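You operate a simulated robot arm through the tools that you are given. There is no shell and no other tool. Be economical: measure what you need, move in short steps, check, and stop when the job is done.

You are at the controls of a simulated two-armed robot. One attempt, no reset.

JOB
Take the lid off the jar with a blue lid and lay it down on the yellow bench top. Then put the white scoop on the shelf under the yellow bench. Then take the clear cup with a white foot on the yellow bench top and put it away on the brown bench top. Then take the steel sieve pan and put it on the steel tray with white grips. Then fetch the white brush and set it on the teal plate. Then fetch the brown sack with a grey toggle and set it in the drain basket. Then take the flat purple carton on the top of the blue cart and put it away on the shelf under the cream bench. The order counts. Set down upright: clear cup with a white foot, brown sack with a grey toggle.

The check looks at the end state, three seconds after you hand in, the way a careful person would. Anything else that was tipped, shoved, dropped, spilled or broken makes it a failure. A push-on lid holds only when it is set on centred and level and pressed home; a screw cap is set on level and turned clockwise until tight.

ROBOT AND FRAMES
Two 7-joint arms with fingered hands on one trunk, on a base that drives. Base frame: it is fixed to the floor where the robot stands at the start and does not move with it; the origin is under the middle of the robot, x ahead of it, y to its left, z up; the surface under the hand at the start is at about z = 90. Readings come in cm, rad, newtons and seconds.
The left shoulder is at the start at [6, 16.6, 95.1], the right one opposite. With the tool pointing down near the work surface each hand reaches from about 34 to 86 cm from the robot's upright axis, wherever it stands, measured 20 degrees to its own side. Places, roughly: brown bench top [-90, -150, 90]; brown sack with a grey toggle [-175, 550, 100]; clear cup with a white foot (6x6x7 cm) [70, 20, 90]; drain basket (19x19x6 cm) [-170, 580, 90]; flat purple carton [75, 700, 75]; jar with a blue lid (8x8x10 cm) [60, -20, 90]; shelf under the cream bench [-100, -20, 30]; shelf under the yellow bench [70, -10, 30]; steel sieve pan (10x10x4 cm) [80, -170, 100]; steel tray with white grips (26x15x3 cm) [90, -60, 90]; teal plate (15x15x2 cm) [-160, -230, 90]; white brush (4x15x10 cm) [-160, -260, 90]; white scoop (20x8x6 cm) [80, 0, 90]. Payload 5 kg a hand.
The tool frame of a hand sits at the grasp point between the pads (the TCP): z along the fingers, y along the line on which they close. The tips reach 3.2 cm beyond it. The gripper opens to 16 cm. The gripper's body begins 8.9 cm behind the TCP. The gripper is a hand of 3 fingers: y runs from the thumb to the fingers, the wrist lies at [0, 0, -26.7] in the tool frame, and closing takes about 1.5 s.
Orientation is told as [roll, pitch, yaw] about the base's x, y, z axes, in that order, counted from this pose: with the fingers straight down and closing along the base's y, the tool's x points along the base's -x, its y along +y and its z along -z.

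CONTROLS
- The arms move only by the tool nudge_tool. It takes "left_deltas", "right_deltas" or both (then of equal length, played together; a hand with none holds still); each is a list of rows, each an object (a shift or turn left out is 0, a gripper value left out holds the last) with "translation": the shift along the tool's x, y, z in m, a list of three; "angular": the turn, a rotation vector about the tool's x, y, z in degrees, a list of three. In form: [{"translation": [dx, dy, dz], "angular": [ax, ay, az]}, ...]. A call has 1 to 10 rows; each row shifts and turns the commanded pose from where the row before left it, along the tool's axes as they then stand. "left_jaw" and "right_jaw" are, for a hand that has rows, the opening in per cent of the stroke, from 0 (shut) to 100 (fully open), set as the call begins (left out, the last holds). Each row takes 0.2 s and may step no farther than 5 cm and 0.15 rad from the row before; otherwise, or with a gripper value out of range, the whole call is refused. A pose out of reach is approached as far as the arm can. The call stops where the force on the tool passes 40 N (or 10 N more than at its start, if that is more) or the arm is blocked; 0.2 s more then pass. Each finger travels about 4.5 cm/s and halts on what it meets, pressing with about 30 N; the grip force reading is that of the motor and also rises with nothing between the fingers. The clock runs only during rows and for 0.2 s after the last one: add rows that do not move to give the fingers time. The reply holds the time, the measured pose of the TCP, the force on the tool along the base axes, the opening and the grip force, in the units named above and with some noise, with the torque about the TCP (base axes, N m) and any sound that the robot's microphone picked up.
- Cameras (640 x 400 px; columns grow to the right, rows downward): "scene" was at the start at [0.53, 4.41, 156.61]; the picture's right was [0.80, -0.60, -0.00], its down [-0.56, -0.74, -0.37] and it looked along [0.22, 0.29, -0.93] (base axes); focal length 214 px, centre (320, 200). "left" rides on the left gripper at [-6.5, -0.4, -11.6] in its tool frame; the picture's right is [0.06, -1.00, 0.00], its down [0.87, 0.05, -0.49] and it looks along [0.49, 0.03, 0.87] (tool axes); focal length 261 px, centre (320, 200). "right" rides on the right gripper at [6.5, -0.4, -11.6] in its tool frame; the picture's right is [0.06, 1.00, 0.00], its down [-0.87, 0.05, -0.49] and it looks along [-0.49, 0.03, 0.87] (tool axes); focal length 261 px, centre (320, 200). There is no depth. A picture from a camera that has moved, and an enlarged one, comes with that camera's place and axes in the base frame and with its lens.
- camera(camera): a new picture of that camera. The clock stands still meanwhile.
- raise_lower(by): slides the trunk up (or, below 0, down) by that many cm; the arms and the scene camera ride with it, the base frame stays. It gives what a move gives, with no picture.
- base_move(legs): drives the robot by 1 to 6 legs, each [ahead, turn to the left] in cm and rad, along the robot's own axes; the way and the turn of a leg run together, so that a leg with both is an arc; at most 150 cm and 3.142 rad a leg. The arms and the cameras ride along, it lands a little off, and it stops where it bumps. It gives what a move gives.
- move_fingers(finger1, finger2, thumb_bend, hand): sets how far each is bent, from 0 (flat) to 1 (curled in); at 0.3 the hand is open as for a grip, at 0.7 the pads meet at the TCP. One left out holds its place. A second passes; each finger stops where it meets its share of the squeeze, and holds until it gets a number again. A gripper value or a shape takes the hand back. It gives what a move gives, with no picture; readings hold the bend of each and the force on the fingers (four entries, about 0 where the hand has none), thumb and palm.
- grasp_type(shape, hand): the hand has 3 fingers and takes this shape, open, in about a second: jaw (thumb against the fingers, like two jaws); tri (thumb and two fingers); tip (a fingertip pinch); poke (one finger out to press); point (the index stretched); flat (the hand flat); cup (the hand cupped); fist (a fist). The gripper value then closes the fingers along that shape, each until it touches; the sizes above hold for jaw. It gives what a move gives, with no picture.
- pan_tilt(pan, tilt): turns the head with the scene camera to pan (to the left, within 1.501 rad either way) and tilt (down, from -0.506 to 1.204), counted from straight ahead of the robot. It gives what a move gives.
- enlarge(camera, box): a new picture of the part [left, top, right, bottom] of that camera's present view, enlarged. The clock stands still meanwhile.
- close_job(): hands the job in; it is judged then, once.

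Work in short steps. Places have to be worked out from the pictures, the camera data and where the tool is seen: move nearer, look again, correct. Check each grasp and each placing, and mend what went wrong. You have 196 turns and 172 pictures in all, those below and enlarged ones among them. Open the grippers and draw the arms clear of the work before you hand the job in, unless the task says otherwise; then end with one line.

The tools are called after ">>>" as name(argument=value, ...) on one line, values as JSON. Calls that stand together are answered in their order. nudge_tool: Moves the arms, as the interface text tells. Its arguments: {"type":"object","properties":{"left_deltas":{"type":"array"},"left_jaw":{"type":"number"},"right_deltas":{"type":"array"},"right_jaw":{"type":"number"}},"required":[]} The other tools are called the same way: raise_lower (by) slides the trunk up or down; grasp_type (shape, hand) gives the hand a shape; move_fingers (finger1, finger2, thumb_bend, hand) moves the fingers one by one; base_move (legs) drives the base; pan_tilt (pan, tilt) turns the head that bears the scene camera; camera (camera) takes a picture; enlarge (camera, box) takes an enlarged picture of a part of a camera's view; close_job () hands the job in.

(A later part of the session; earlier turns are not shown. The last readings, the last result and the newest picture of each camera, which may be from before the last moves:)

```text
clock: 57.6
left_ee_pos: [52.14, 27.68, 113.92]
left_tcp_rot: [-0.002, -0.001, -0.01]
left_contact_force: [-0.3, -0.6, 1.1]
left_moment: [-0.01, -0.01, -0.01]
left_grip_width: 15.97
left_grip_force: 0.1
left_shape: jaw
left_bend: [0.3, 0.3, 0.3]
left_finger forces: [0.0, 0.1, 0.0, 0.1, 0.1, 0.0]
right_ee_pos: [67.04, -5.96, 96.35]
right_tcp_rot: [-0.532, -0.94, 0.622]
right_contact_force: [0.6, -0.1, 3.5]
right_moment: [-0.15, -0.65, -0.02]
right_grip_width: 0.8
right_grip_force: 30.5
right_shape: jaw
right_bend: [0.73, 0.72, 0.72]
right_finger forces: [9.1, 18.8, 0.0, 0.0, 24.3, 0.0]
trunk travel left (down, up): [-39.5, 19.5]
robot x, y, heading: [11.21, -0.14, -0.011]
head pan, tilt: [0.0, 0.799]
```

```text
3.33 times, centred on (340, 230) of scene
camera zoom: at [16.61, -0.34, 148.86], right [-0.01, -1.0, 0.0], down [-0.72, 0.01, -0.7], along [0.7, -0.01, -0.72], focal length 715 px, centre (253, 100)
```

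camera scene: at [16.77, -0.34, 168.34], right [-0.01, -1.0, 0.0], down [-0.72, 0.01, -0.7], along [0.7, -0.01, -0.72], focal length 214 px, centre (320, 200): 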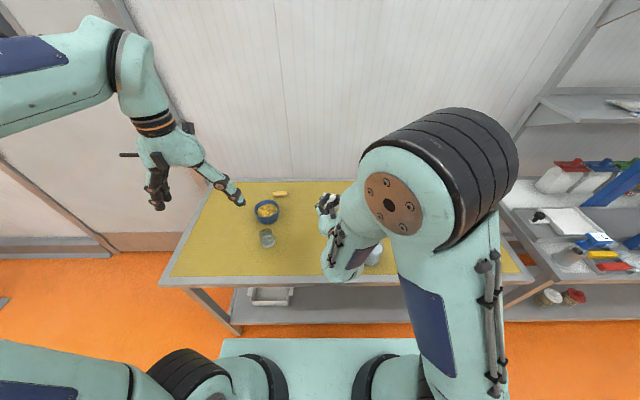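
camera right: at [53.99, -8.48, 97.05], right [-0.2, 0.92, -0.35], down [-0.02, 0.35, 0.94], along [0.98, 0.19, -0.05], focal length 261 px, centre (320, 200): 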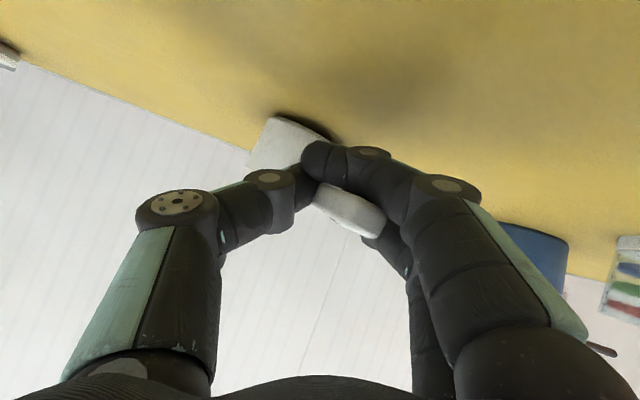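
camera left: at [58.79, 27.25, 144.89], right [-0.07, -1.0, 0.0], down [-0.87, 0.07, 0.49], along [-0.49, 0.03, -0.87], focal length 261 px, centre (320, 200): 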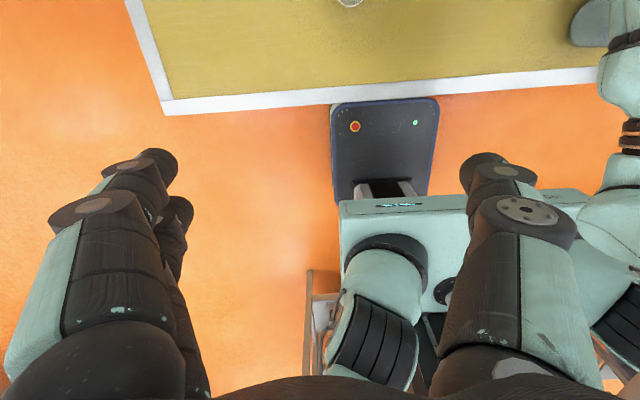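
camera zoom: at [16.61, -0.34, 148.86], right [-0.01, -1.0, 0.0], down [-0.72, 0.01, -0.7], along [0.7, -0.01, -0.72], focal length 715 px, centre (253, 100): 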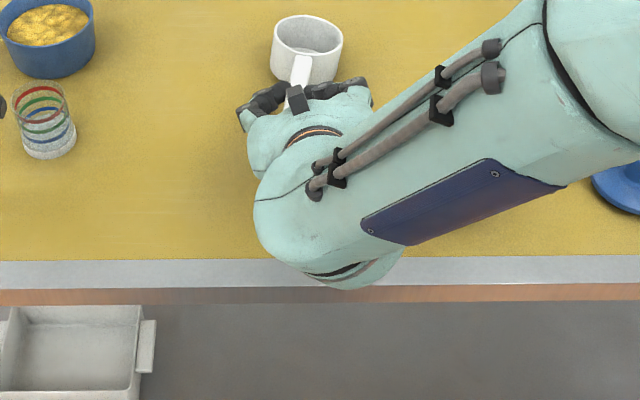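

Flat on the bench (moment rising). I open the fingers.

>>> nudge_tool(right_deltas=[{}, {}, {}, {}, {}], right_jaw=45)

>>> camera(camera="right")

```text
clock: 58.9
left_ee_pos: [52.26, 27.73, 113.85]
left_tcp_rot: [-0.004, 0.0, -0.009]
left_contact_force: [0.8, -1.2, 0.8]
left_moment: [0.0, 0.02, 0.0]
left_grip_width: 15.97
left_grip_force: 0.1
left_shape: jaw
left_bend: [0.3, 0.3, 0.3]
left_finger forces: [0.0, 0.0, 0.1, 0.0, 0.0, 0.1]
right_ee_pos: [67.07, -5.85, 96.1]
right_tcp_rot: [-0.53, -0.939, 0.624]
right_contact_force: [-0.1, 0.7, 0.5]
right_moment: [-0.01, 0.01, 0.02]
right_grip_width: 7.15
right_grip_force: 0.0
right_shape: jaw
right_bend: [0.73, 0.73, 0.7]
right_finger forces: [0.1, 0.1, 0.0, 0.0, 0.0, 0.0]
trunk travel left (down, up): [-39.5, 19.5]
robot x, y, heading: [11.46, -0.43, -0.014]
head pan, tilt: [0.0, 0.799]
```

```text
112 pictures are left
camera right: at [53.99, -8.49, 97.0], right [-0.2, 0.92, -0.35], down [-0.02, 0.35, 0.94], along [0.98, 0.19, -0.06], focal length 261 px, centre (320, 200)
```

right: 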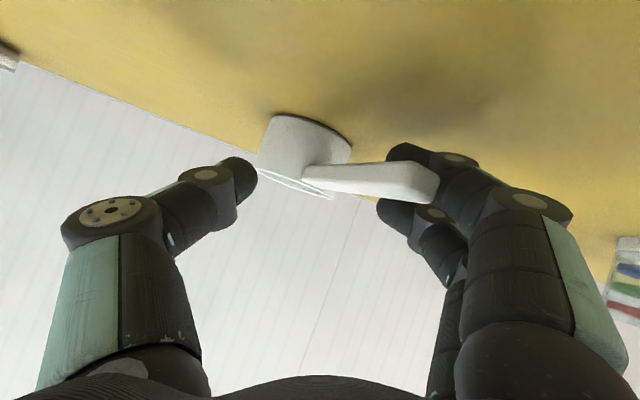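

The scoop stands upright; its handle swung to +y against finger 1. I open wider and then raise the trunk.

>>> nudge_tool(right_deltas=[{}, {}, {}], right_jaw=85)

>>> raise_lower(by=16)

>>> camera(camera="right")

>>> camera(camera="scene")

```text
clock: 59.6
left_ee_pos: [52.2, 27.65, 113.8]
left_tcp_rot: [-0.005, 0.0, -0.01]
left_contact_force: [0.6, 0.1, 0.7]
left_moment: [0.03, 0.0, 0.0]
left_grip_width: 15.99
left_grip_force: 0.0
left_shape: jaw
left_bend: [0.3, 0.3, 0.3]
left_finger forces: [0.0, 0.0, 0.0, 0.0, 0.0, 0.0]
right_ee_pos: [66.94, -5.87, 96.2]
right_tcp_rot: [-0.531, -0.939, 0.624]
right_contact_force: [0.2, 0.2, 0.4]
right_moment: [0.0, 0.02, 0.01]
right_grip_width: 13.56
right_grip_force: 0.0
right_shape: jaw
right_bend: [0.54, 0.54, 0.5]
right_finger forces: [0.1, 0.0, 0.0, 0.0, 0.0, 0.0]
trunk travel left (down, up): [-39.5, 19.5]
robot x, y, heading: [11.25, -0.1, -0.006]
head pan, tilt: [0.0, 0.799]
```

```text
clock: 61.5
left_ee_pos: [52.07, 27.74, 129.83]
left_tcp_rot: [-0.005, 0.0, -0.011]
left_contact_force: [1.1, 0.7, 1.2]
left_moment: [-0.01, -0.01, -0.06]
left_grip_width: 15.98
left_grip_force: 0.1
left_shape: jaw
left_bend: [0.3, 0.3, 0.3]
left_finger forces: [0.1, 0.0, 0.0, 0.0, 0.0, 0.0]
right_ee_pos: [66.94, -5.9, 112.2]
right_tcp_rot: [-0.529, -0.939, 0.622]
right_contact_force: [0.1, -0.5, 0.3]
right_moment: [0.02, 0.01, 0.01]
right_grip_width: 13.6
right_grip_force: 0.0
right_shape: jaw
right_bend: [0.54, 0.54, 0.5]
right_finger forces: [0.0, 0.0, 0.0, 0.0, 0.0, 0.0]
trunk travel left (down, up): [-55.5, 3.5]
robot x, y, heading: [11.34, -0.24, -0.01]
head pan, tilt: [0.0, 0.799]
```

```text
111 pictures are left
camera right: at [53.99, -8.49, 112.98], right [-0.2, 0.92, -0.35], down [-0.02, 0.35, 0.94], along [0.98, 0.19, -0.06], focal length 261 px, centre (320, 200)
```

right: 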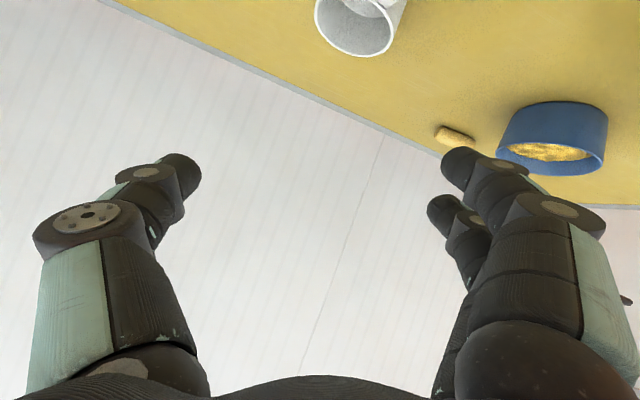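

```text
110 pictures are left
camera scene: at [16.66, -0.34, 164.84], right [-0.01, -1.0, 0.0], down [-0.72, 0.01, -0.7], along [0.7, -0.01, -0.72], focal length 214 px, centre (320, 200)
```

scene: 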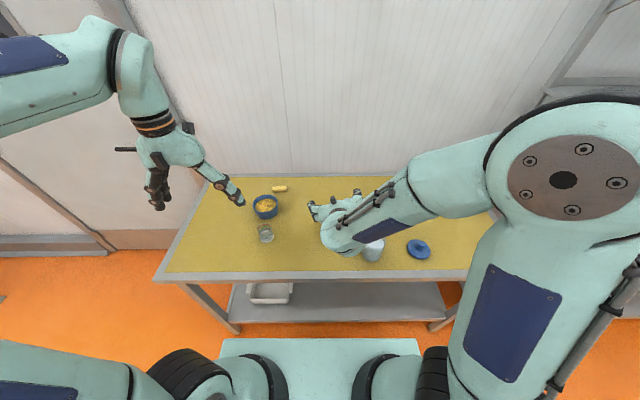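

I straighten the right hand (undo the roll, 45° pitch) and look at the scoop again.

>>> nudge_tool(right_deltas=[{"angular": [-4.8, 3.3, 5.8], "translation": [0, 0, -0.02]}, {"angular": [-4.8, 3.3, 5.8], "translation": [0, 0, -0.02]}, {"angular": [-4.8, 3.3, 5.8], "translation": [0, 0, -0.02]}, {"translation": [0, 0, -0.02]}, {}])

>>> camera(camera="right")

>>> enlarge(camera="scene", box=[220, 150, 440, 290])

```text
clock: 62.7
left_ee_pos: [52.25, 27.63, 129.91]
left_tcp_rot: [-0.004, 0.0, -0.01]
left_contact_force: [-0.1, -0.3, -0.3]
left_moment: [0.0, 0.01, 0.01]
left_grip_width: 15.98
left_grip_force: 0.1
left_shape: jaw
left_bend: [0.3, 0.3, 0.3]
left_finger forces: [0.0, 0.0, 0.0, 0.0, 0.0, 0.1]
right_ee_pos: [60.62, -6.8, 117.12]
right_tcp_rot: [0.134, -0.827, 0.096]
right_contact_force: [-0.1, 0.7, -0.4]
right_moment: [-0.01, 0.02, -0.02]
right_grip_width: 13.59
right_grip_force: 0.0
right_shape: jaw
right_bend: [0.54, 0.54, 0.5]
right_finger forces: [0.0, 0.1, 0.0, 0.0, 0.0, 0.0]
trunk travel left (down, up): [-55.5, 3.5]
robot x, y, heading: [11.54, 0.12, -0.007]
head pan, tilt: [0.0, 0.799]
```

```text
109 pictures are left
camera right: at [48.1, -10.04, 120.09], right [-0.23, 0.97, 0.04], down [0.23, 0.01, 0.97], along [0.95, 0.24, -0.22], focal length 261 px, centre (320, 200)
```

right: 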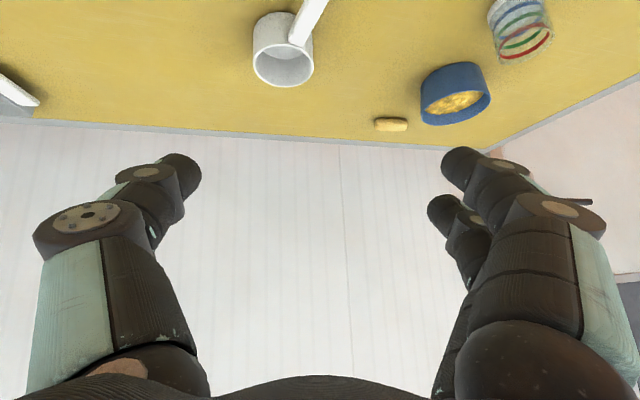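

```text
2.86 times, centred on (330, 220) of scene
camera zoom: at [16.69, -0.37, 164.85], right [-0.01, -1.0, 0.0], down [-0.72, 0.01, -0.7], along [0.7, -0.01, -0.72], focal length 613 px, centre (291, 143)
```

zoom: 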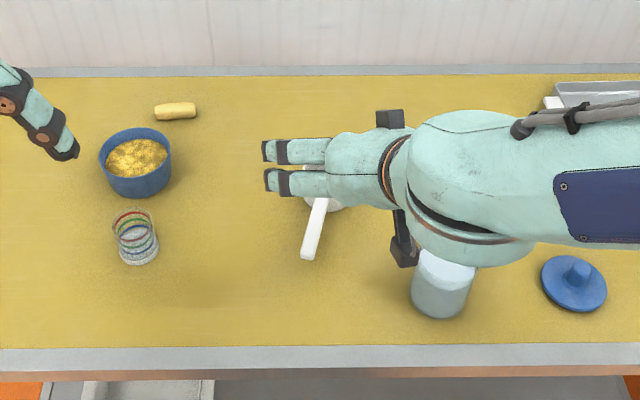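

Cup centre is about [74.7,-7], handle end [63.5,-3.3]. I make the hand steeper (30° off vertical), yawed slightly right, to grip the cup with the wrist camera clear of the handle.

>>> nudge_tool(right_deltas=[{"angular": [4.6, 4.2, 3.9]}, {"angular": [4.6, 4.2, 3.9]}, {"angular": [4.6, 4.2, 3.9]}, {}], right_jaw=85)

>>> camera(camera="right")

```text
clock: 63.7
left_ee_pos: [52.21, 27.74, 129.9]
left_tcp_rot: [-0.004, 0.0, -0.011]
left_contact_force: [0.1, -0.4, 0.2]
left_moment: [0.03, 0.0, -0.02]
left_grip_width: 16.01
left_grip_force: 0.1
left_shape: jaw
left_bend: [0.3, 0.3, 0.3]
left_finger forces: [0.1, 0.1, 0.0, 0.0, 0.0, 0.1]
right_ee_pos: [60.77, -6.65, 117.11]
right_tcp_rot: [0.049, -0.588, -0.146]
right_contact_force: [-0.3, -0.8, -0.7]
right_moment: [0.04, -0.01, -0.02]
right_grip_width: 13.59
right_grip_force: 0.2
right_shape: jaw
right_bend: [0.54, 0.54, 0.5]
right_finger forces: [0.1, 0.0, 0.0, 0.0, 0.1, 0.1]
trunk travel left (down, up): [-55.5, 3.5]
robot x, y, heading: [11.58, -0.29, -0.01]
head pan, tilt: [0.0, 0.799]
```

```text
107 pictures are left
camera right: at [48.79, -6.02, 123.13], right [0.07, 1.0, 0.01], down [0.45, -0.03, 0.89], along [0.89, -0.06, -0.45], focal length 261 px, centre (320, 200)
```

right: 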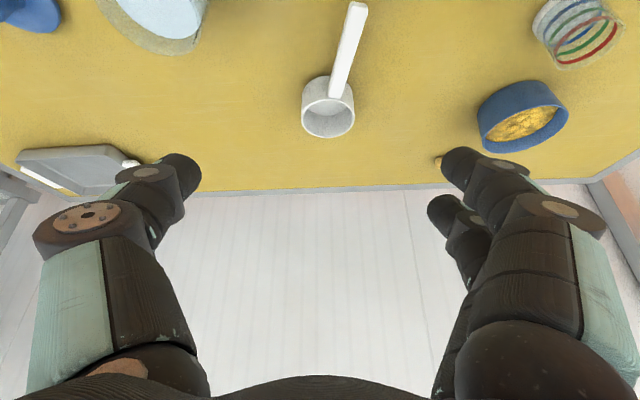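

Cup centre [75.2,-6.8]; the approach is nearly straight along the tool axis, 26 cm. I go 18 and check.

>>> nudge_tool(right_deltas=[{"translation": [0.001, 0.002, 0.045]}, {"translation": [0.001, 0.002, 0.045]}, {"translation": [0.001, 0.002, 0.045]}, {"translation": [0.001, 0.002, 0.045]}, {}])

>>> camera(camera="right")

>>> enlarge(camera="scene", box=[220, 150, 440, 290])

```text
clock: 64.9
left_ee_pos: [52.08, 27.55, 129.87]
left_tcp_rot: [-0.003, 0.0, -0.01]
left_contact_force: [0.7, 0.4, 0.6]
left_moment: [-0.01, 0.01, -0.01]
left_grip_width: 16.0
left_grip_force: 0.0
left_shape: jaw
left_bend: [0.3, 0.3, 0.3]
left_finger forces: [0.0, 0.1, 0.0, 0.1, 0.0, 0.0]
right_ee_pos: [70.25, -5.95, 102.09]
right_tcp_rot: [0.049, -0.591, -0.143]
right_contact_force: [-0.7, -0.7, -0.4]
right_moment: [-0.02, -0.02, 0.02]
right_grip_width: 13.62
right_grip_force: 0.0
right_shape: jaw
right_bend: [0.54, 0.54, 0.5]
right_finger forces: [0.0, 0.0, 0.0, 0.0, 0.0, 0.1]
trunk travel left (down, up): [-55.5, 3.5]
robot x, y, heading: [11.82, -0.27, -0.007]
head pan, tilt: [0.0, 0.799]
```

```text
106 pictures are left
camera right: at [58.49, -5.31, 108.11], right [0.07, 1.0, 0.01], down [0.45, -0.03, 0.89], along [0.89, -0.06, -0.45], focal length 261 px, centre (320, 200)
```

right: 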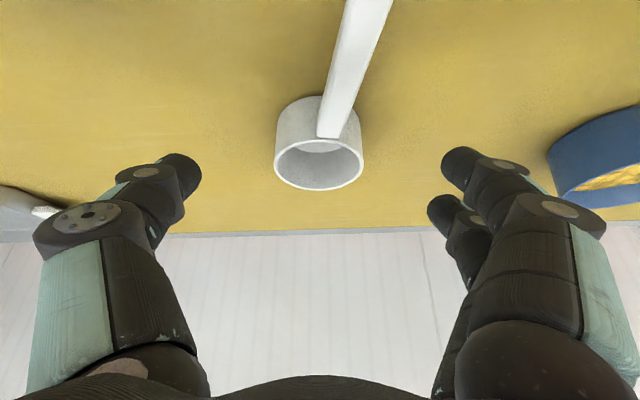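

```text
2.86 times, centred on (330, 220) of scene
camera zoom: at [16.57, -0.36, 164.85], right [-0.01, -1.0, 0.0], down [-0.72, 0.01, -0.7], along [0.7, -0.01, -0.72], focal length 613 px, centre (291, 143)
```

zoom: 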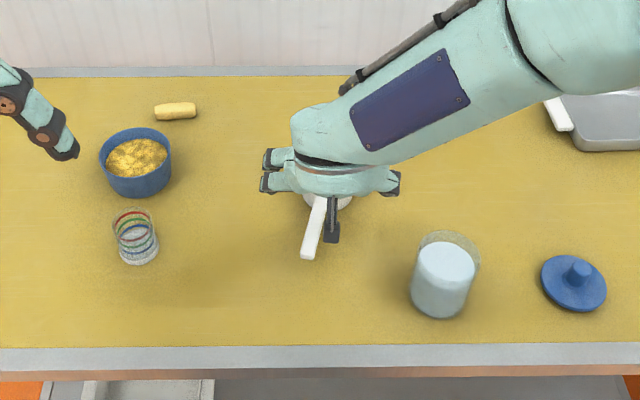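

Aligned. I go the remaining 8.9 cm.

>>> nudge_tool(right_deltas=[{"translation": [-0.001, -0.001, 0.04]}, {"translation": [-0.001, -0.001, 0.035]}, {"translation": [0, -0.001, 0.012]}, {}])

>>> camera(camera="right")

```text
clock: 65.9
left_ee_pos: [52.15, 27.68, 129.8]
left_tcp_rot: [-0.004, 0.0, -0.01]
left_contact_force: [0.2, 0.4, 0.5]
left_moment: [-0.01, 0.04, -0.01]
left_grip_width: 16.01
left_grip_force: 0.0
left_shape: jaw
left_bend: [0.3, 0.3, 0.3]
left_finger forces: [0.0, 0.0, 0.0, 0.1, 0.0, 0.0]
right_ee_pos: [75.39, -6.66, 94.61]
right_tcp_rot: [0.048, -0.588, -0.142]
right_contact_force: [1.2, -0.2, -0.1]
right_moment: [-0.02, -0.02, -0.02]
right_grip_width: 13.56
right_grip_force: 0.1
right_shape: jaw
right_bend: [0.54, 0.54, 0.5]
right_finger forces: [0.1, 0.0, 0.0, 0.1, 0.1, 0.0]
trunk travel left (down, up): [-55.5, 3.5]
robot x, y, heading: [11.57, -0.4, -0.009]
head pan, tilt: [0.0, 0.799]
```

```text
104 pictures are left
camera right: at [63.58, -5.95, 100.61], right [0.06, 1.0, 0.01], down [0.45, -0.03, 0.89], along [0.89, -0.06, -0.45], focal length 261 px, centre (320, 200)
```

right: 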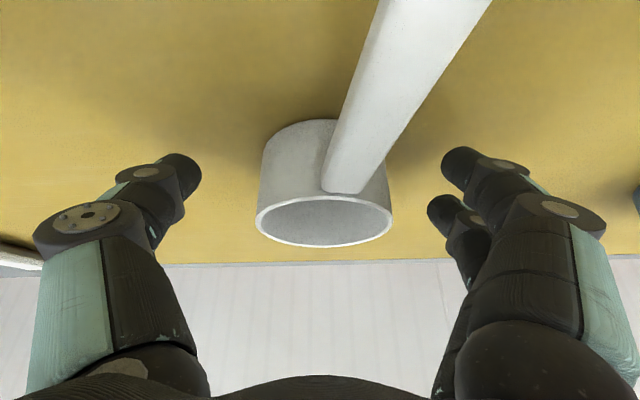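

Cup is between the fingers; close.

>>> nudge_tool(right_deltas=[{}, {}, {}, {}, {}, {}, {}, {}], right_jaw=20)

>>> camera(camera="right")

```text
clock: 67.7
left_ee_pos: [52.19, 27.72, 129.78]
left_tcp_rot: [-0.004, 0.001, -0.011]
left_contact_force: [1.3, -0.3, 0.2]
left_moment: [0.01, -0.01, 0.01]
left_grip_width: 15.98
left_grip_force: 0.0
left_shape: jaw
left_bend: [0.3, 0.3, 0.3]
left_finger forces: [0.1, 0.0, 0.1, 0.0, 0.1, 0.0]
right_ee_pos: [75.37, -6.75, 94.46]
right_tcp_rot: [0.049, -0.589, -0.143]
right_contact_force: [0.0, 0.1, 0.2]
right_moment: [-0.02, -0.01, -0.01]
right_grip_width: 6.23
right_grip_force: 30.1
right_shape: jaw
right_bend: [0.73, 0.73, 0.7]
right_finger forces: [12.4, 12.8, 0.1, 0.0, 23.5, 0.1]
trunk travel left (down, up): [-55.5, 3.5]
robot x, y, heading: [11.65, -0.17, -0.009]
head pan, tilt: [0.0, 0.799]
```

```text
103 pictures are left
camera right: at [63.58, -5.97, 100.61], right [0.06, 1.0, 0.01], down [0.45, -0.03, 0.89], along [0.89, -0.06, -0.45], focal length 261 px, centre (320, 200)
```

right: 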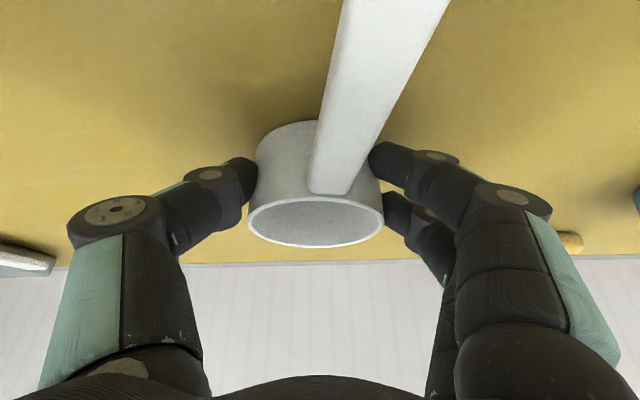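

Firm balanced grip (12/13/23 N). I lift 9 cm and check.

>>> nudge_tool(right_deltas=[{"translation": [-0.0111, 0, -0.0166]}, {"translation": [-0.0194, 0, -0.029]}, {"translation": [-0.0194, 0, -0.029]}, {}])

>>> camera(camera="right")

```text
clock: 68.7
left_ee_pos: [52.29, 27.75, 129.74]
left_tcp_rot: [-0.003, 0.0, -0.01]
left_contact_force: [-0.4, -0.2, 0.4]
left_moment: [0.0, 0.0, 0.01]
left_grip_width: 15.98
left_grip_force: 0.1
left_shape: jaw
left_bend: [0.3, 0.3, 0.3]
left_finger forces: [0.1, 0.0, 0.1, 0.0, 0.0, 0.0]
right_ee_pos: [75.62, -7.34, 103.51]
right_tcp_rot: [0.047, -0.588, -0.143]
right_contact_force: [0.3, 0.3, -1.1]
right_moment: [0.02, -0.01, -0.02]
right_grip_width: 6.17
right_grip_force: 30.8
right_shape: jaw
right_bend: [0.73, 0.73, 0.7]
right_finger forces: [12.3, 12.7, 0.0, 0.0, 23.5, 0.1]
trunk travel left (down, up): [-55.5, 3.5]
robot x, y, heading: [11.68, 0.05, -0.008]
head pan, tilt: [0.0, 0.799]
```

```text
102 pictures are left
camera right: at [63.74, -6.62, 109.61], right [0.06, 1.0, 0.01], down [0.45, -0.03, 0.89], along [0.89, -0.06, -0.45], focal length 261 px, centre (320, 200)
```

right: 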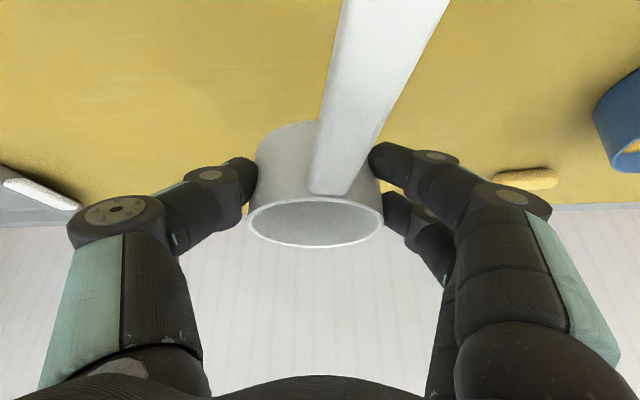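

Solid. I back off 35 cm and then lower.

>>> base_move(legs=[[-35, 0]])

>>> nudge_tool(left_deltas=[{"translation": [0.03, 0.02, 0]}, {"translation": [0.04, 0.02, 0]}, {}])

>>> raise_lower(by=-40)

>>> raise_lower(by=-15)

>>> camera(camera="scene")

```text
clock: 70.9
left_ee_pos: [17.94, 27.83, 129.92]
left_tcp_rot: [-0.005, 0.0, -0.02]
left_contact_force: [0.6, -0.4, -0.2]
left_moment: [0.0, -0.01, -0.05]
left_grip_width: 16.0
left_grip_force: 0.0
left_shape: jaw
left_bend: [0.3, 0.3, 0.3]
left_finger forces: [0.0, 0.0, 0.0, 0.1, 0.0, 0.0]
right_ee_pos: [40.87, -7.37, 103.62]
right_tcp_rot: [0.049, -0.589, -0.151]
right_contact_force: [-0.7, 0.3, -1.3]
right_moment: [-0.01, 0.03, 0.02]
right_grip_width: 6.22
right_grip_force: 29.8
right_shape: jaw
right_bend: [0.73, 0.73, 0.7]
right_finger forces: [12.3, 12.7, 0.0, 0.0, 23.4, 0.1]
trunk travel left (down, up): [-55.5, 3.5]
robot x, y, heading: [-22.91, 0.05, -0.021]
head pan, tilt: [0.0, 0.799]
```

```text
clock: 71.7
left_ee_pos: [10.98, 31.82, 129.7]
left_tcp_rot: [-0.003, 0.003, -0.019]
left_contact_force: [0.1, 0.3, 0.0]
left_moment: [-0.04, 0.04, -0.01]
left_grip_width: 15.99
left_grip_force: 0.1
left_shape: jaw
left_bend: [0.3, 0.3, 0.3]
left_finger forces: [0.0, 0.0, 0.0, 0.0, 0.0, 0.0]
right_ee_pos: [41.14, -7.48, 103.49]
right_tcp_rot: [0.045, -0.59, -0.153]
right_contact_force: [-0.3, -0.3, -0.9]
right_moment: [0.0, 0.07, 0.02]
right_grip_width: 6.21
right_grip_force: 29.7
right_shape: jaw
right_bend: [0.73, 0.73, 0.7]
right_finger forces: [12.3, 12.7, 0.0, 0.1, 23.4, 0.1]
trunk travel left (down, up): [-55.5, 3.5]
robot x, y, heading: [-22.97, 0.43, -0.019]
head pan, tilt: [0.0, 0.799]
```

```text
clock: 75.5
left_ee_pos: [10.96, 31.82, 89.66]
left_tcp_rot: [-0.003, 0.0, -0.019]
left_contact_force: [0.5, -0.9, 0.5]
left_moment: [0.01, 0.0, 0.0]
left_grip_width: 16.0
left_grip_force: 0.1
left_shape: jaw
left_bend: [0.3, 0.3, 0.3]
left_finger forces: [0.1, 0.0, 0.1, 0.1, 0.1, 0.0]
right_ee_pos: [41.09, -7.39, 63.47]
right_tcp_rot: [0.049, -0.588, -0.152]
right_contact_force: [-0.2, 0.3, 0.2]
right_moment: [0.0, 0.01, -0.05]
right_grip_width: 6.2
right_grip_force: 29.6
right_shape: jaw
right_bend: [0.73, 0.73, 0.7]
right_finger forces: [12.3, 12.7, 0.0, 0.0, 23.3, 0.0]
trunk travel left (down, up): [-15.5, 43.5]
robot x, y, heading: [-22.97, 0.23, -0.016]
head pan, tilt: [0.0, 0.799]
```

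```text
clock: 77.3
left_ee_pos: [11.0, 31.88, 74.74]
left_tcp_rot: [-0.002, -0.001, -0.021]
left_contact_force: [0.1, 0.0, -0.3]
left_moment: [-0.01, -0.02, 0.03]
left_grip_width: 15.97
left_grip_force: 0.0
left_shape: jaw
left_bend: [0.3, 0.3, 0.3]
left_finger forces: [0.0, 0.1, 0.0, 0.1, 0.0, 0.1]
right_ee_pos: [41.05, -7.44, 48.63]
right_tcp_rot: [0.047, -0.588, -0.15]
right_contact_force: [0.6, 0.2, -1.7]
right_moment: [0.02, 0.0, 0.01]
right_grip_width: 6.2
right_grip_force: 29.9
right_shape: jaw
right_bend: [0.73, 0.73, 0.7]
right_finger forces: [12.2, 12.7, 0.0, 0.0, 23.4, 0.0]
trunk travel left (down, up): [-0.5, 58.5]
robot x, y, heading: [-22.92, -0.11, -0.019]
head pan, tilt: [0.0, 0.799]
```

```text
101 pictures are left
camera scene: at [-17.76, 0.12, 109.86], right [-0.02, -1.0, 0.0], down [-0.72, 0.01, -0.7], along [0.7, -0.01, -0.72], focal length 214 px, centre (320, 200)
```

scene: 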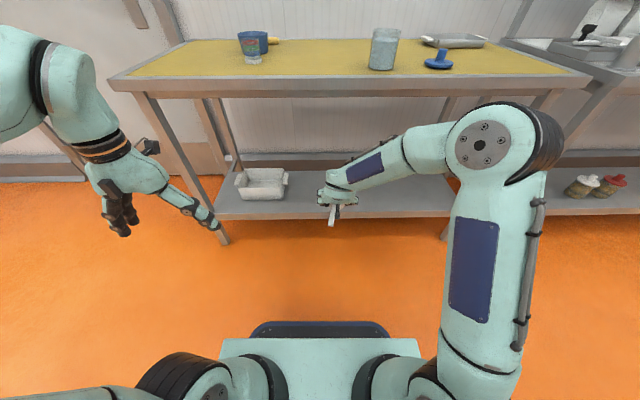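

To keep the elbow clear of the bench edge I extend the arm forward 16 cm and lower it 4 cm, instead of driving closer.

>>> nudge_tool(right_deltas=[{"translation": [-0.0277, 0.0028, 0.0305]}, {"translation": [-0.0277, 0.0028, 0.0305]}, {"translation": [-0.0277, 0.0028, 0.0305]}, {"translation": [-0.0277, 0.0028, 0.0305]}, {}])

>>> camera(camera="scene")

>>> camera(camera="right")

```text
clock: 78.5
left_ee_pos: [11.0, 31.82, 74.61]
left_tcp_rot: [-0.004, 0.0, -0.021]
left_contact_force: [0.2, -0.6, -0.3]
left_moment: [0.0, 0.0, 0.04]
left_grip_width: 16.0
left_grip_force: 0.0
left_shape: jaw
left_bend: [0.3, 0.3, 0.3]
left_finger forces: [0.0, 0.0, 0.0, 0.0, 0.0, 0.1]
right_ee_pos: [57.44, -8.28, 44.36]
right_tcp_rot: [0.045, -0.587, -0.15]
right_contact_force: [-0.6, -0.7, -0.6]
right_moment: [-0.01, 0.04, 0.01]
right_grip_width: 6.2
right_grip_force: 30.0
right_shape: jaw
right_bend: [0.73, 0.73, 0.7]
right_finger forces: [12.1, 12.7, 0.0, 0.0, 23.4, 0.1]
trunk travel left (down, up): [-0.5, 58.5]
robot x, y, heading: [-22.95, 0.11, -0.015]
head pan, tilt: [0.0, 0.799]
```

```text
100 pictures are left
camera scene: at [-17.75, 0.12, 109.85], right [-0.02, -1.0, 0.0], down [-0.72, 0.01, -0.7], along [0.7, -0.01, -0.72], focal length 214 px, centre (320, 200)
```

scene: 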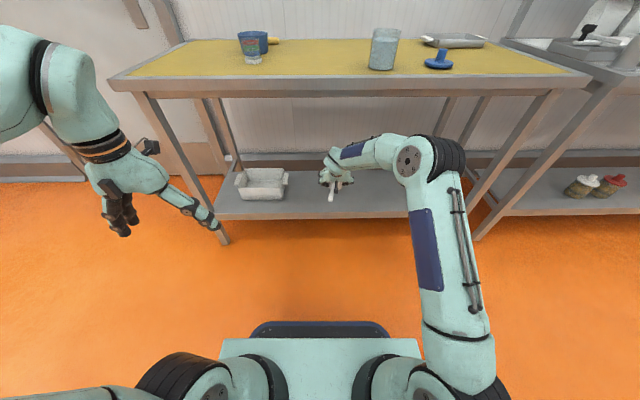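

```text
99 pictures are left
camera right: at [45.59, -7.49, 50.5], right [0.07, 1.0, 0.01], down [0.45, -0.04, 0.89], along [0.89, -0.06, -0.45], focal length 261 px, centre (320, 200)
```

right: 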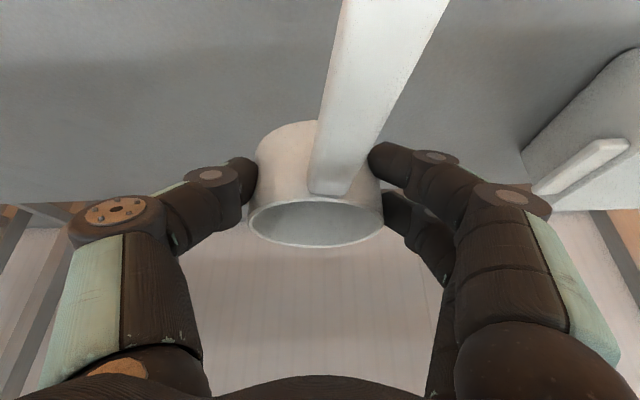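

Elbow is now below the bench top level with room. I drive ahead 9 cm.

>>> base_move(legs=[[9, 0]])

>>> nudge_tool(right_deltas=[{"translation": [0.0166, 0, 0.0248]}, {"translation": [0.011, 0, 0.0166]}, {}])

>>> camera(camera="right")

>>> camera(camera="scene")

```text
clock: 79.6
left_ee_pos: [20.02, 31.6, 74.64]
left_tcp_rot: [-0.003, 0.001, -0.02]
left_contact_force: [-0.4, -0.2, -0.2]
left_moment: [-0.02, -0.01, -0.02]
left_grip_width: 16.0
left_grip_force: 0.0
left_shape: jaw
left_bend: [0.3, 0.3, 0.3]
left_finger forces: [0.0, 0.1, 0.0, 0.0, 0.0, 0.0]
right_ee_pos: [66.41, -8.44, 44.43]
right_tcp_rot: [0.049, -0.588, -0.152]
right_contact_force: [-0.6, -0.1, 0.2]
right_moment: [-0.01, 0.02, 0.02]
right_grip_width: 6.16
right_grip_force: 30.2
right_shape: jaw
right_bend: [0.73, 0.73, 0.7]
right_finger forces: [12.2, 12.6, 0.0, 0.0, 23.3, 0.0]
trunk travel left (down, up): [-0.5, 58.5]
robot x, y, heading: [-13.68, 0.09, -0.018]
head pan, tilt: [0.0, 0.799]
```

```text
clock: 80.4
left_ee_pos: [20.0, 31.65, 74.64]
left_tcp_rot: [-0.004, -0.002, -0.019]
left_contact_force: [1.2, -1.1, 0.2]
left_moment: [-0.01, -0.01, 0.02]
left_grip_width: 16.0
left_grip_force: 0.1
left_shape: jaw
left_bend: [0.3, 0.3, 0.3]
left_finger forces: [0.0, 0.1, 0.0, 0.0, 0.2, 0.1]
right_ee_pos: [66.5, -8.27, 39.49]
right_tcp_rot: [0.05, -0.588, -0.152]
right_contact_force: [0.5, 0.1, 0.1]
right_moment: [0.02, 0.02, 0.04]
right_grip_width: 6.19
right_grip_force: 29.1
right_shape: jaw
right_bend: [0.73, 0.73, 0.7]
right_finger forces: [12.2, 12.7, 0.0, 0.1, 23.3, 0.1]
trunk travel left (down, up): [-0.5, 58.5]
robot x, y, heading: [-13.98, 0.13, -0.019]
head pan, tilt: [0.0, 0.799]
```

```text
98 pictures are left
camera right: at [54.74, -7.6, 45.55], right [0.07, 1.0, 0.01], down [0.45, -0.04, 0.89], along [0.89, -0.06, -0.45], focal length 261 px, centre (320, 200)
```

right: 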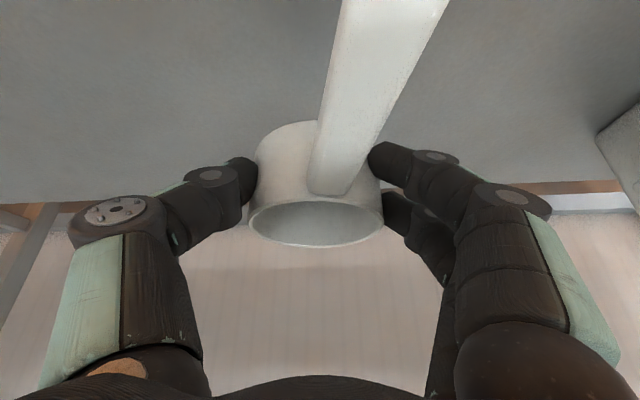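

```text
97 pictures are left
camera scene: at [-8.7, -0.06, 109.85], right [-0.02, -1.0, 0.0], down [-0.72, 0.01, -0.7], along [0.7, -0.01, -0.72], focal length 214 px, centre (320, 200)
```

scene: 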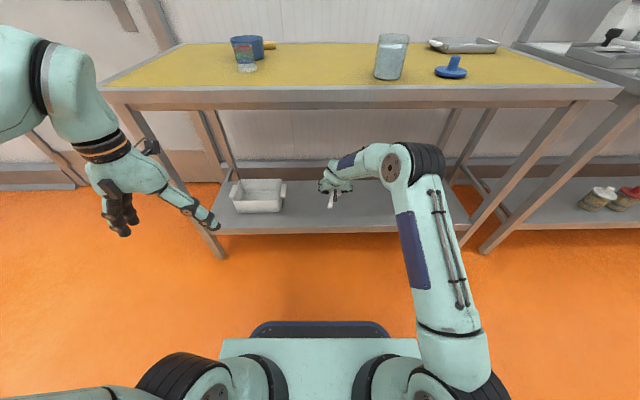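

Handle and cup are over the shelf. I lower in 6 mm steps until contact.

>>> nudge_tool(right_deltas=[{"translation": [0.0033, 0, 0.005]}, {"translation": [0.0033, 0, 0.005]}, {"translation": [0.0033, 0, 0.005]}, {"translation": [0.0033, 0, 0.005]}, {"translation": [0.0022, 0, 0.0033]}])

```text
clock: 81.6
left_ee_pos: [20.05, 31.67, 74.77]
left_tcp_rot: [-0.002, 0.002, -0.02]
left_contact_force: [0.6, 0.4, -0.2]
left_moment: [0.0, -0.02, 0.01]
left_grip_width: 15.98
left_grip_force: 0.0
left_shape: jaw
left_bend: [0.3, 0.3, 0.3]
left_finger forces: [0.0, 0.0, 0.0, 0.0, 0.1, 0.0]
right_ee_pos: [66.57, -8.25, 36.67]
right_tcp_rot: [0.05, -0.588, -0.15]
right_contact_force: [0.3, 0.5, -0.5]
right_moment: [0.04, -0.01, -0.01]
right_grip_width: 6.18
right_grip_force: 29.9
right_shape: jaw
right_bend: [0.73, 0.73, 0.7]
right_finger forces: [12.1, 12.7, 0.1, 0.0, 23.2, 0.1]
trunk travel left (down, up): [-0.5, 58.5]
robot x, y, heading: [-13.78, 0.38, -0.019]
head pan, tilt: [0.0, 0.799]
```

No contact yet; a few more steps.

>>> nudge_tool(right_deltas=[{"translation": [0.0022, 0, 0.0033]}, {"translation": [0.0022, 0, 0.0033]}, {"translation": [0.0016, 0, 0.0024]}, {"translation": [0.0016, 0, 0.0024]}, {"translation": [0.0016, 0, 0.0024]}, {"translation": [0.0016, 0, 0.0024]}])

```text
clock: 83.0
left_ee_pos: [20.02, 31.71, 74.66]
left_tcp_rot: [-0.005, 0.0, -0.019]
left_contact_force: [-0.5, -0.2, -0.5]
left_moment: [0.0, 0.03, 0.02]
left_grip_width: 16.0
left_grip_force: 0.0
left_shape: jaw
left_bend: [0.3, 0.3, 0.3]
left_finger forces: [0.0, 0.0, 0.1, 0.0, 0.0, 0.1]
right_ee_pos: [66.55, -8.1, 34.64]
right_tcp_rot: [0.047, -0.588, -0.15]
right_contact_force: [-0.3, -0.4, -0.6]
right_moment: [0.02, 0.03, -0.02]
right_grip_width: 6.18
right_grip_force: 30.1
right_shape: jaw
right_bend: [0.73, 0.73, 0.7]
right_finger forces: [12.1, 12.6, 0.1, 0.1, 23.2, 0.1]
trunk travel left (down, up): [-0.5, 58.5]
robot x, y, heading: [-14.09, 0.08, -0.016]
head pan, tilt: [0.0, 0.799]
```

>>> nudge_tool(right_deltas=[{"translation": [0.0011, 0, 0.0017]}, {"translation": [0.0011, 0, 0.0017]}, {"translation": [0.0011, 0, 0.0017]}])

>>> camera(camera="right")

```text
clock: 83.8
left_ee_pos: [20.04, 31.66, 74.63]
left_tcp_rot: [-0.004, -0.001, -0.019]
left_contact_force: [0.4, -0.7, 0.0]
left_moment: [0.02, -0.02, 0.0]
left_grip_width: 15.99
left_grip_force: 0.1
left_shape: jaw
left_bend: [0.3, 0.3, 0.3]
left_finger forces: [0.0, 0.0, 0.1, 0.0, 0.0, 0.1]
right_ee_pos: [66.48, -8.1, 34.2]
right_tcp_rot: [0.049, -0.588, -0.151]
right_contact_force: [-0.5, 1.2, -0.9]
right_moment: [0.03, 0.04, -0.02]
right_grip_width: 6.18
right_grip_force: 30.2
right_shape: jaw
right_bend: [0.73, 0.73, 0.7]
right_finger forces: [12.1, 12.7, 0.1, 0.1, 23.3, 0.1]
trunk travel left (down, up): [-0.5, 58.5]
robot x, y, heading: [-13.92, 0.07, -0.02]
head pan, tilt: [0.0, 0.799]
```

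```text
96 pictures are left
camera right: at [54.7, -7.29, 40.16], right [0.07, 1.0, 0.01], down [0.45, -0.04, 0.89], along [0.89, -0.06, -0.45], focal length 261 px, centre (320, 200)
```

right: 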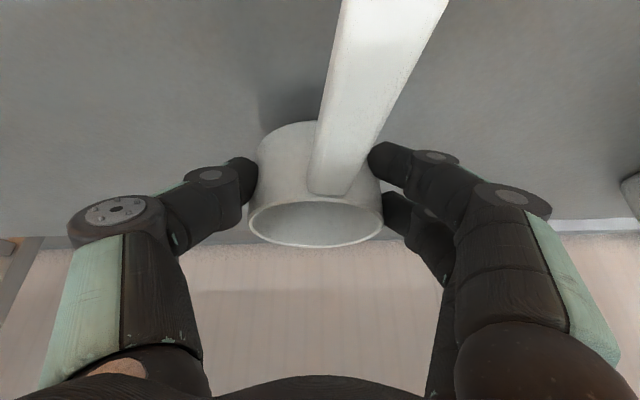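

>>> nudge_tool(right_deltas=[{"translation": [0.0011, 0, 0.0017]}, {"translation": [0.0011, 0, 0.0017]}, {"translation": [0.0011, 0, 0.0017]}, {"translation": [0.0011, 0, 0.0017]}])

```text
clock: 84.8
left_ee_pos: [19.99, 31.56, 74.57]
left_tcp_rot: [-0.005, -0.001, -0.02]
left_contact_force: [0.2, -0.3, -0.3]
left_moment: [-0.01, 0.0, 0.01]
left_grip_width: 15.99
left_grip_force: 0.1
left_shape: jaw
left_bend: [0.3, 0.3, 0.3]
left_finger forces: [0.0, 0.1, 0.1, 0.0, 0.0, 0.1]
right_ee_pos: [66.62, -8.09, 33.32]
right_tcp_rot: [0.048, -0.587, -0.153]
right_contact_force: [0.4, 0.1, -1.0]
right_moment: [-0.01, 0.01, -0.03]
right_grip_width: 6.18
right_grip_force: 30.0
right_shape: jaw
right_bend: [0.73, 0.73, 0.7]
right_finger forces: [12.1, 12.6, 0.0, 0.0, 23.3, 0.0]
trunk travel left (down, up): [-0.5, 58.5]
robot x, y, heading: [-13.73, 0.13, -0.018]
head pan, tilt: [0.0, 0.799]
```

>>> nudge_tool(right_deltas=[{"translation": [0.0011, 0, 0.0017]}, {"translation": [0.0011, 0, 0.0017]}, {"translation": [0.0011, 0, 0.0017]}, {"translation": [0.0011, 0, 0.0017]}, {"translation": [0.0011, 0, 0.0017]}, {"translation": [0.0011, 0, 0.0017]}])

>>> camera(camera="right")

```text
clock: 86.2
left_ee_pos: [20.0, 31.58, 74.77]
left_tcp_rot: [-0.004, -0.001, -0.02]
left_contact_force: [0.6, -0.7, 0.3]
left_moment: [-0.02, 0.0, -0.04]
left_grip_width: 16.01
left_grip_force: 0.1
left_shape: jaw
left_bend: [0.3, 0.3, 0.3]
left_finger forces: [0.1, 0.0, 0.0, 0.0, 0.0, 0.0]
right_ee_pos: [66.72, -7.89, 32.46]
right_tcp_rot: [0.049, -0.593, -0.152]
right_contact_force: [-3.9, -1.6, 19.7]
right_moment: [-0.32, -0.18, -0.08]
right_grip_width: 6.19
right_grip_force: 30.3
right_shape: jaw
right_bend: [0.74, 0.73, 0.7]
right_finger forces: [13.6, 13.8, 0.0, 0.0, 28.5, 0.0]
trunk travel left (down, up): [-0.5, 58.5]
robot x, y, heading: [-13.55, 0.14, -0.023]
head pan, tilt: [0.0, 0.799]
```

```text
95 pictures are left
camera right: at [54.89, -7.16, 38.43], right [0.07, 1.0, 0.01], down [0.44, -0.04, 0.9], along [0.89, -0.06, -0.44], focal length 261 px, centre (320, 200)
```

right: 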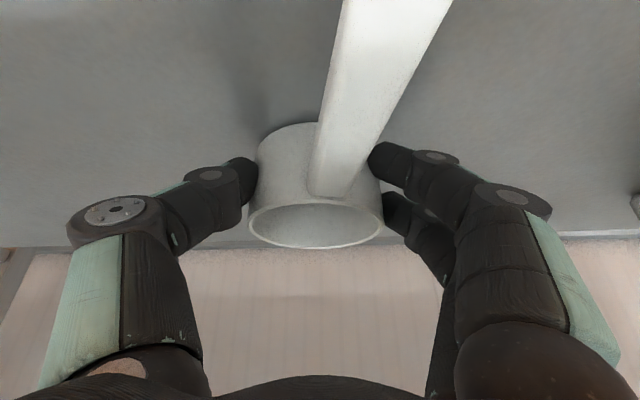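

Contact (20 N): scoop on the shelf. Ease, open, and retract along the tool axis.

>>> nudge_tool(right_deltas=[{"translation": [-0.0022, 0, -0.0033]}])

>>> nudge_tool(right_deltas=[{}, {}, {}, {}, {}, {}, {}], right_jaw=85)

>>> nudge_tool(right_deltas=[{"translation": [0, 0, -0.03]}, {"translation": [0, 0, -0.04]}, {"translation": [0, 0, -0.04]}, {"translation": [0.01, 0, -0.04]}, {}])

>>> camera(camera="right")

>>> camera(camera="scene")

```text
clock: 86.6
left_ee_pos: [19.94, 31.56, 74.73]
left_tcp_rot: [-0.003, 0.0, -0.019]
left_contact_force: [0.6, 0.2, 0.6]
left_moment: [0.02, 0.02, -0.02]
left_grip_width: 15.99
left_grip_force: 0.0
left_shape: jaw
left_bend: [0.3, 0.3, 0.3]
left_finger forces: [0.0, 0.0, 0.0, 0.0, 0.0, 0.1]
right_ee_pos: [66.72, -7.96, 32.61]
right_tcp_rot: [0.049, -0.591, -0.151]
right_contact_force: [4.7, -0.4, 9.5]
right_moment: [-0.15, -0.16, 0.01]
right_grip_width: 6.16
right_grip_force: 29.2
right_shape: jaw
right_bend: [0.74, 0.73, 0.7]
right_finger forces: [12.2, 13.4, 0.0, 0.0, 24.1, 0.0]
trunk travel left (down, up): [-0.5, 58.5]
robot x, y, heading: [-13.93, 0.38, -0.02]
head pan, tilt: [0.0, 0.799]
```

```text
clock: 88.2
left_ee_pos: [19.97, 31.7, 74.81]
left_tcp_rot: [-0.002, -0.002, -0.02]
left_contact_force: [-0.2, -0.1, -0.6]
left_moment: [-0.02, 0.03, 0.01]
left_grip_width: 16.0
left_grip_force: 0.1
left_shape: jaw
left_bend: [0.3, 0.3, 0.3]
left_finger forces: [0.0, 0.0, 0.1, 0.0, 0.0, 0.0]
right_ee_pos: [66.63, -7.96, 32.47]
right_tcp_rot: [0.049, -0.587, -0.151]
right_contact_force: [-0.1, -0.7, 0.1]
right_moment: [0.04, 0.03, 0.02]
right_grip_width: 13.6
right_grip_force: 0.1
right_shape: jaw
right_bend: [0.54, 0.54, 0.5]
right_finger forces: [0.0, 0.0, 0.1, 0.0, 0.0, 0.0]
trunk travel left (down, up): [-0.5, 58.5]
robot x, y, heading: [-13.93, 0.17, -0.018]
head pan, tilt: [0.0, 0.799]
```

```text
clock: 89.4
left_ee_pos: [19.98, 31.56, 74.66]
left_tcp_rot: [-0.007, 0.0, -0.019]
left_contact_force: [0.3, 0.0, -0.4]
left_moment: [0.0, 0.0, 0.0]
left_grip_width: 16.0
left_grip_force: 0.1
left_shape: jaw
left_bend: [0.3, 0.3, 0.3]
left_finger forces: [0.1, 0.1, 0.0, 0.0, 0.1, 0.1]
right_ee_pos: [57.31, -7.5, 44.32]
right_tcp_rot: [0.049, -0.588, -0.154]
right_contact_force: [0.9, 0.3, -0.2]
right_moment: [0.01, -0.02, -0.01]
right_grip_width: 13.58
right_grip_force: 0.0
right_shape: jaw
right_bend: [0.54, 0.54, 0.5]
right_finger forces: [0.1, 0.0, 0.0, 0.0, 0.0, 0.0]
trunk travel left (down, up): [-0.5, 58.5]
robot x, y, heading: [-14.11, 0.09, -0.023]
head pan, tilt: [0.0, 0.799]
```

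```text
94 pictures are left
camera right: at [45.32, -6.73, 50.39], right [0.07, 1.0, 0.01], down [0.45, -0.04, 0.89], along [0.89, -0.06, -0.45], focal length 261 px, centre (320, 200)
```

right: 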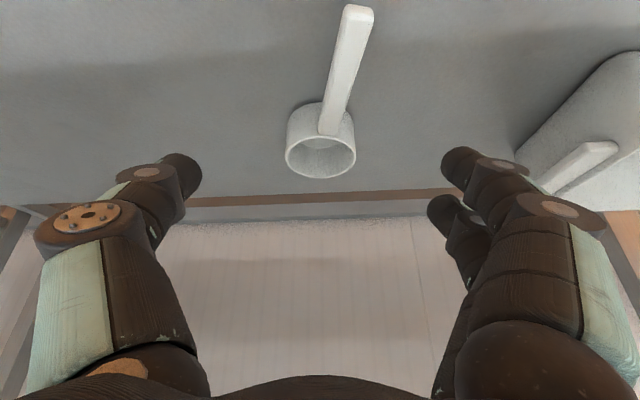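

```text
93 pictures are left
camera scene: at [-8.71, -0.06, 109.85], right [-0.02, -1.0, 0.0], down [-0.72, 0.01, -0.7], along [0.7, -0.01, -0.72], focal length 214 px, centre (320, 200)
```

scene: 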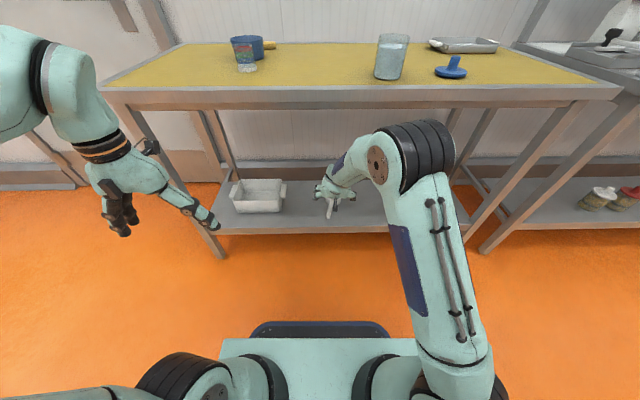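

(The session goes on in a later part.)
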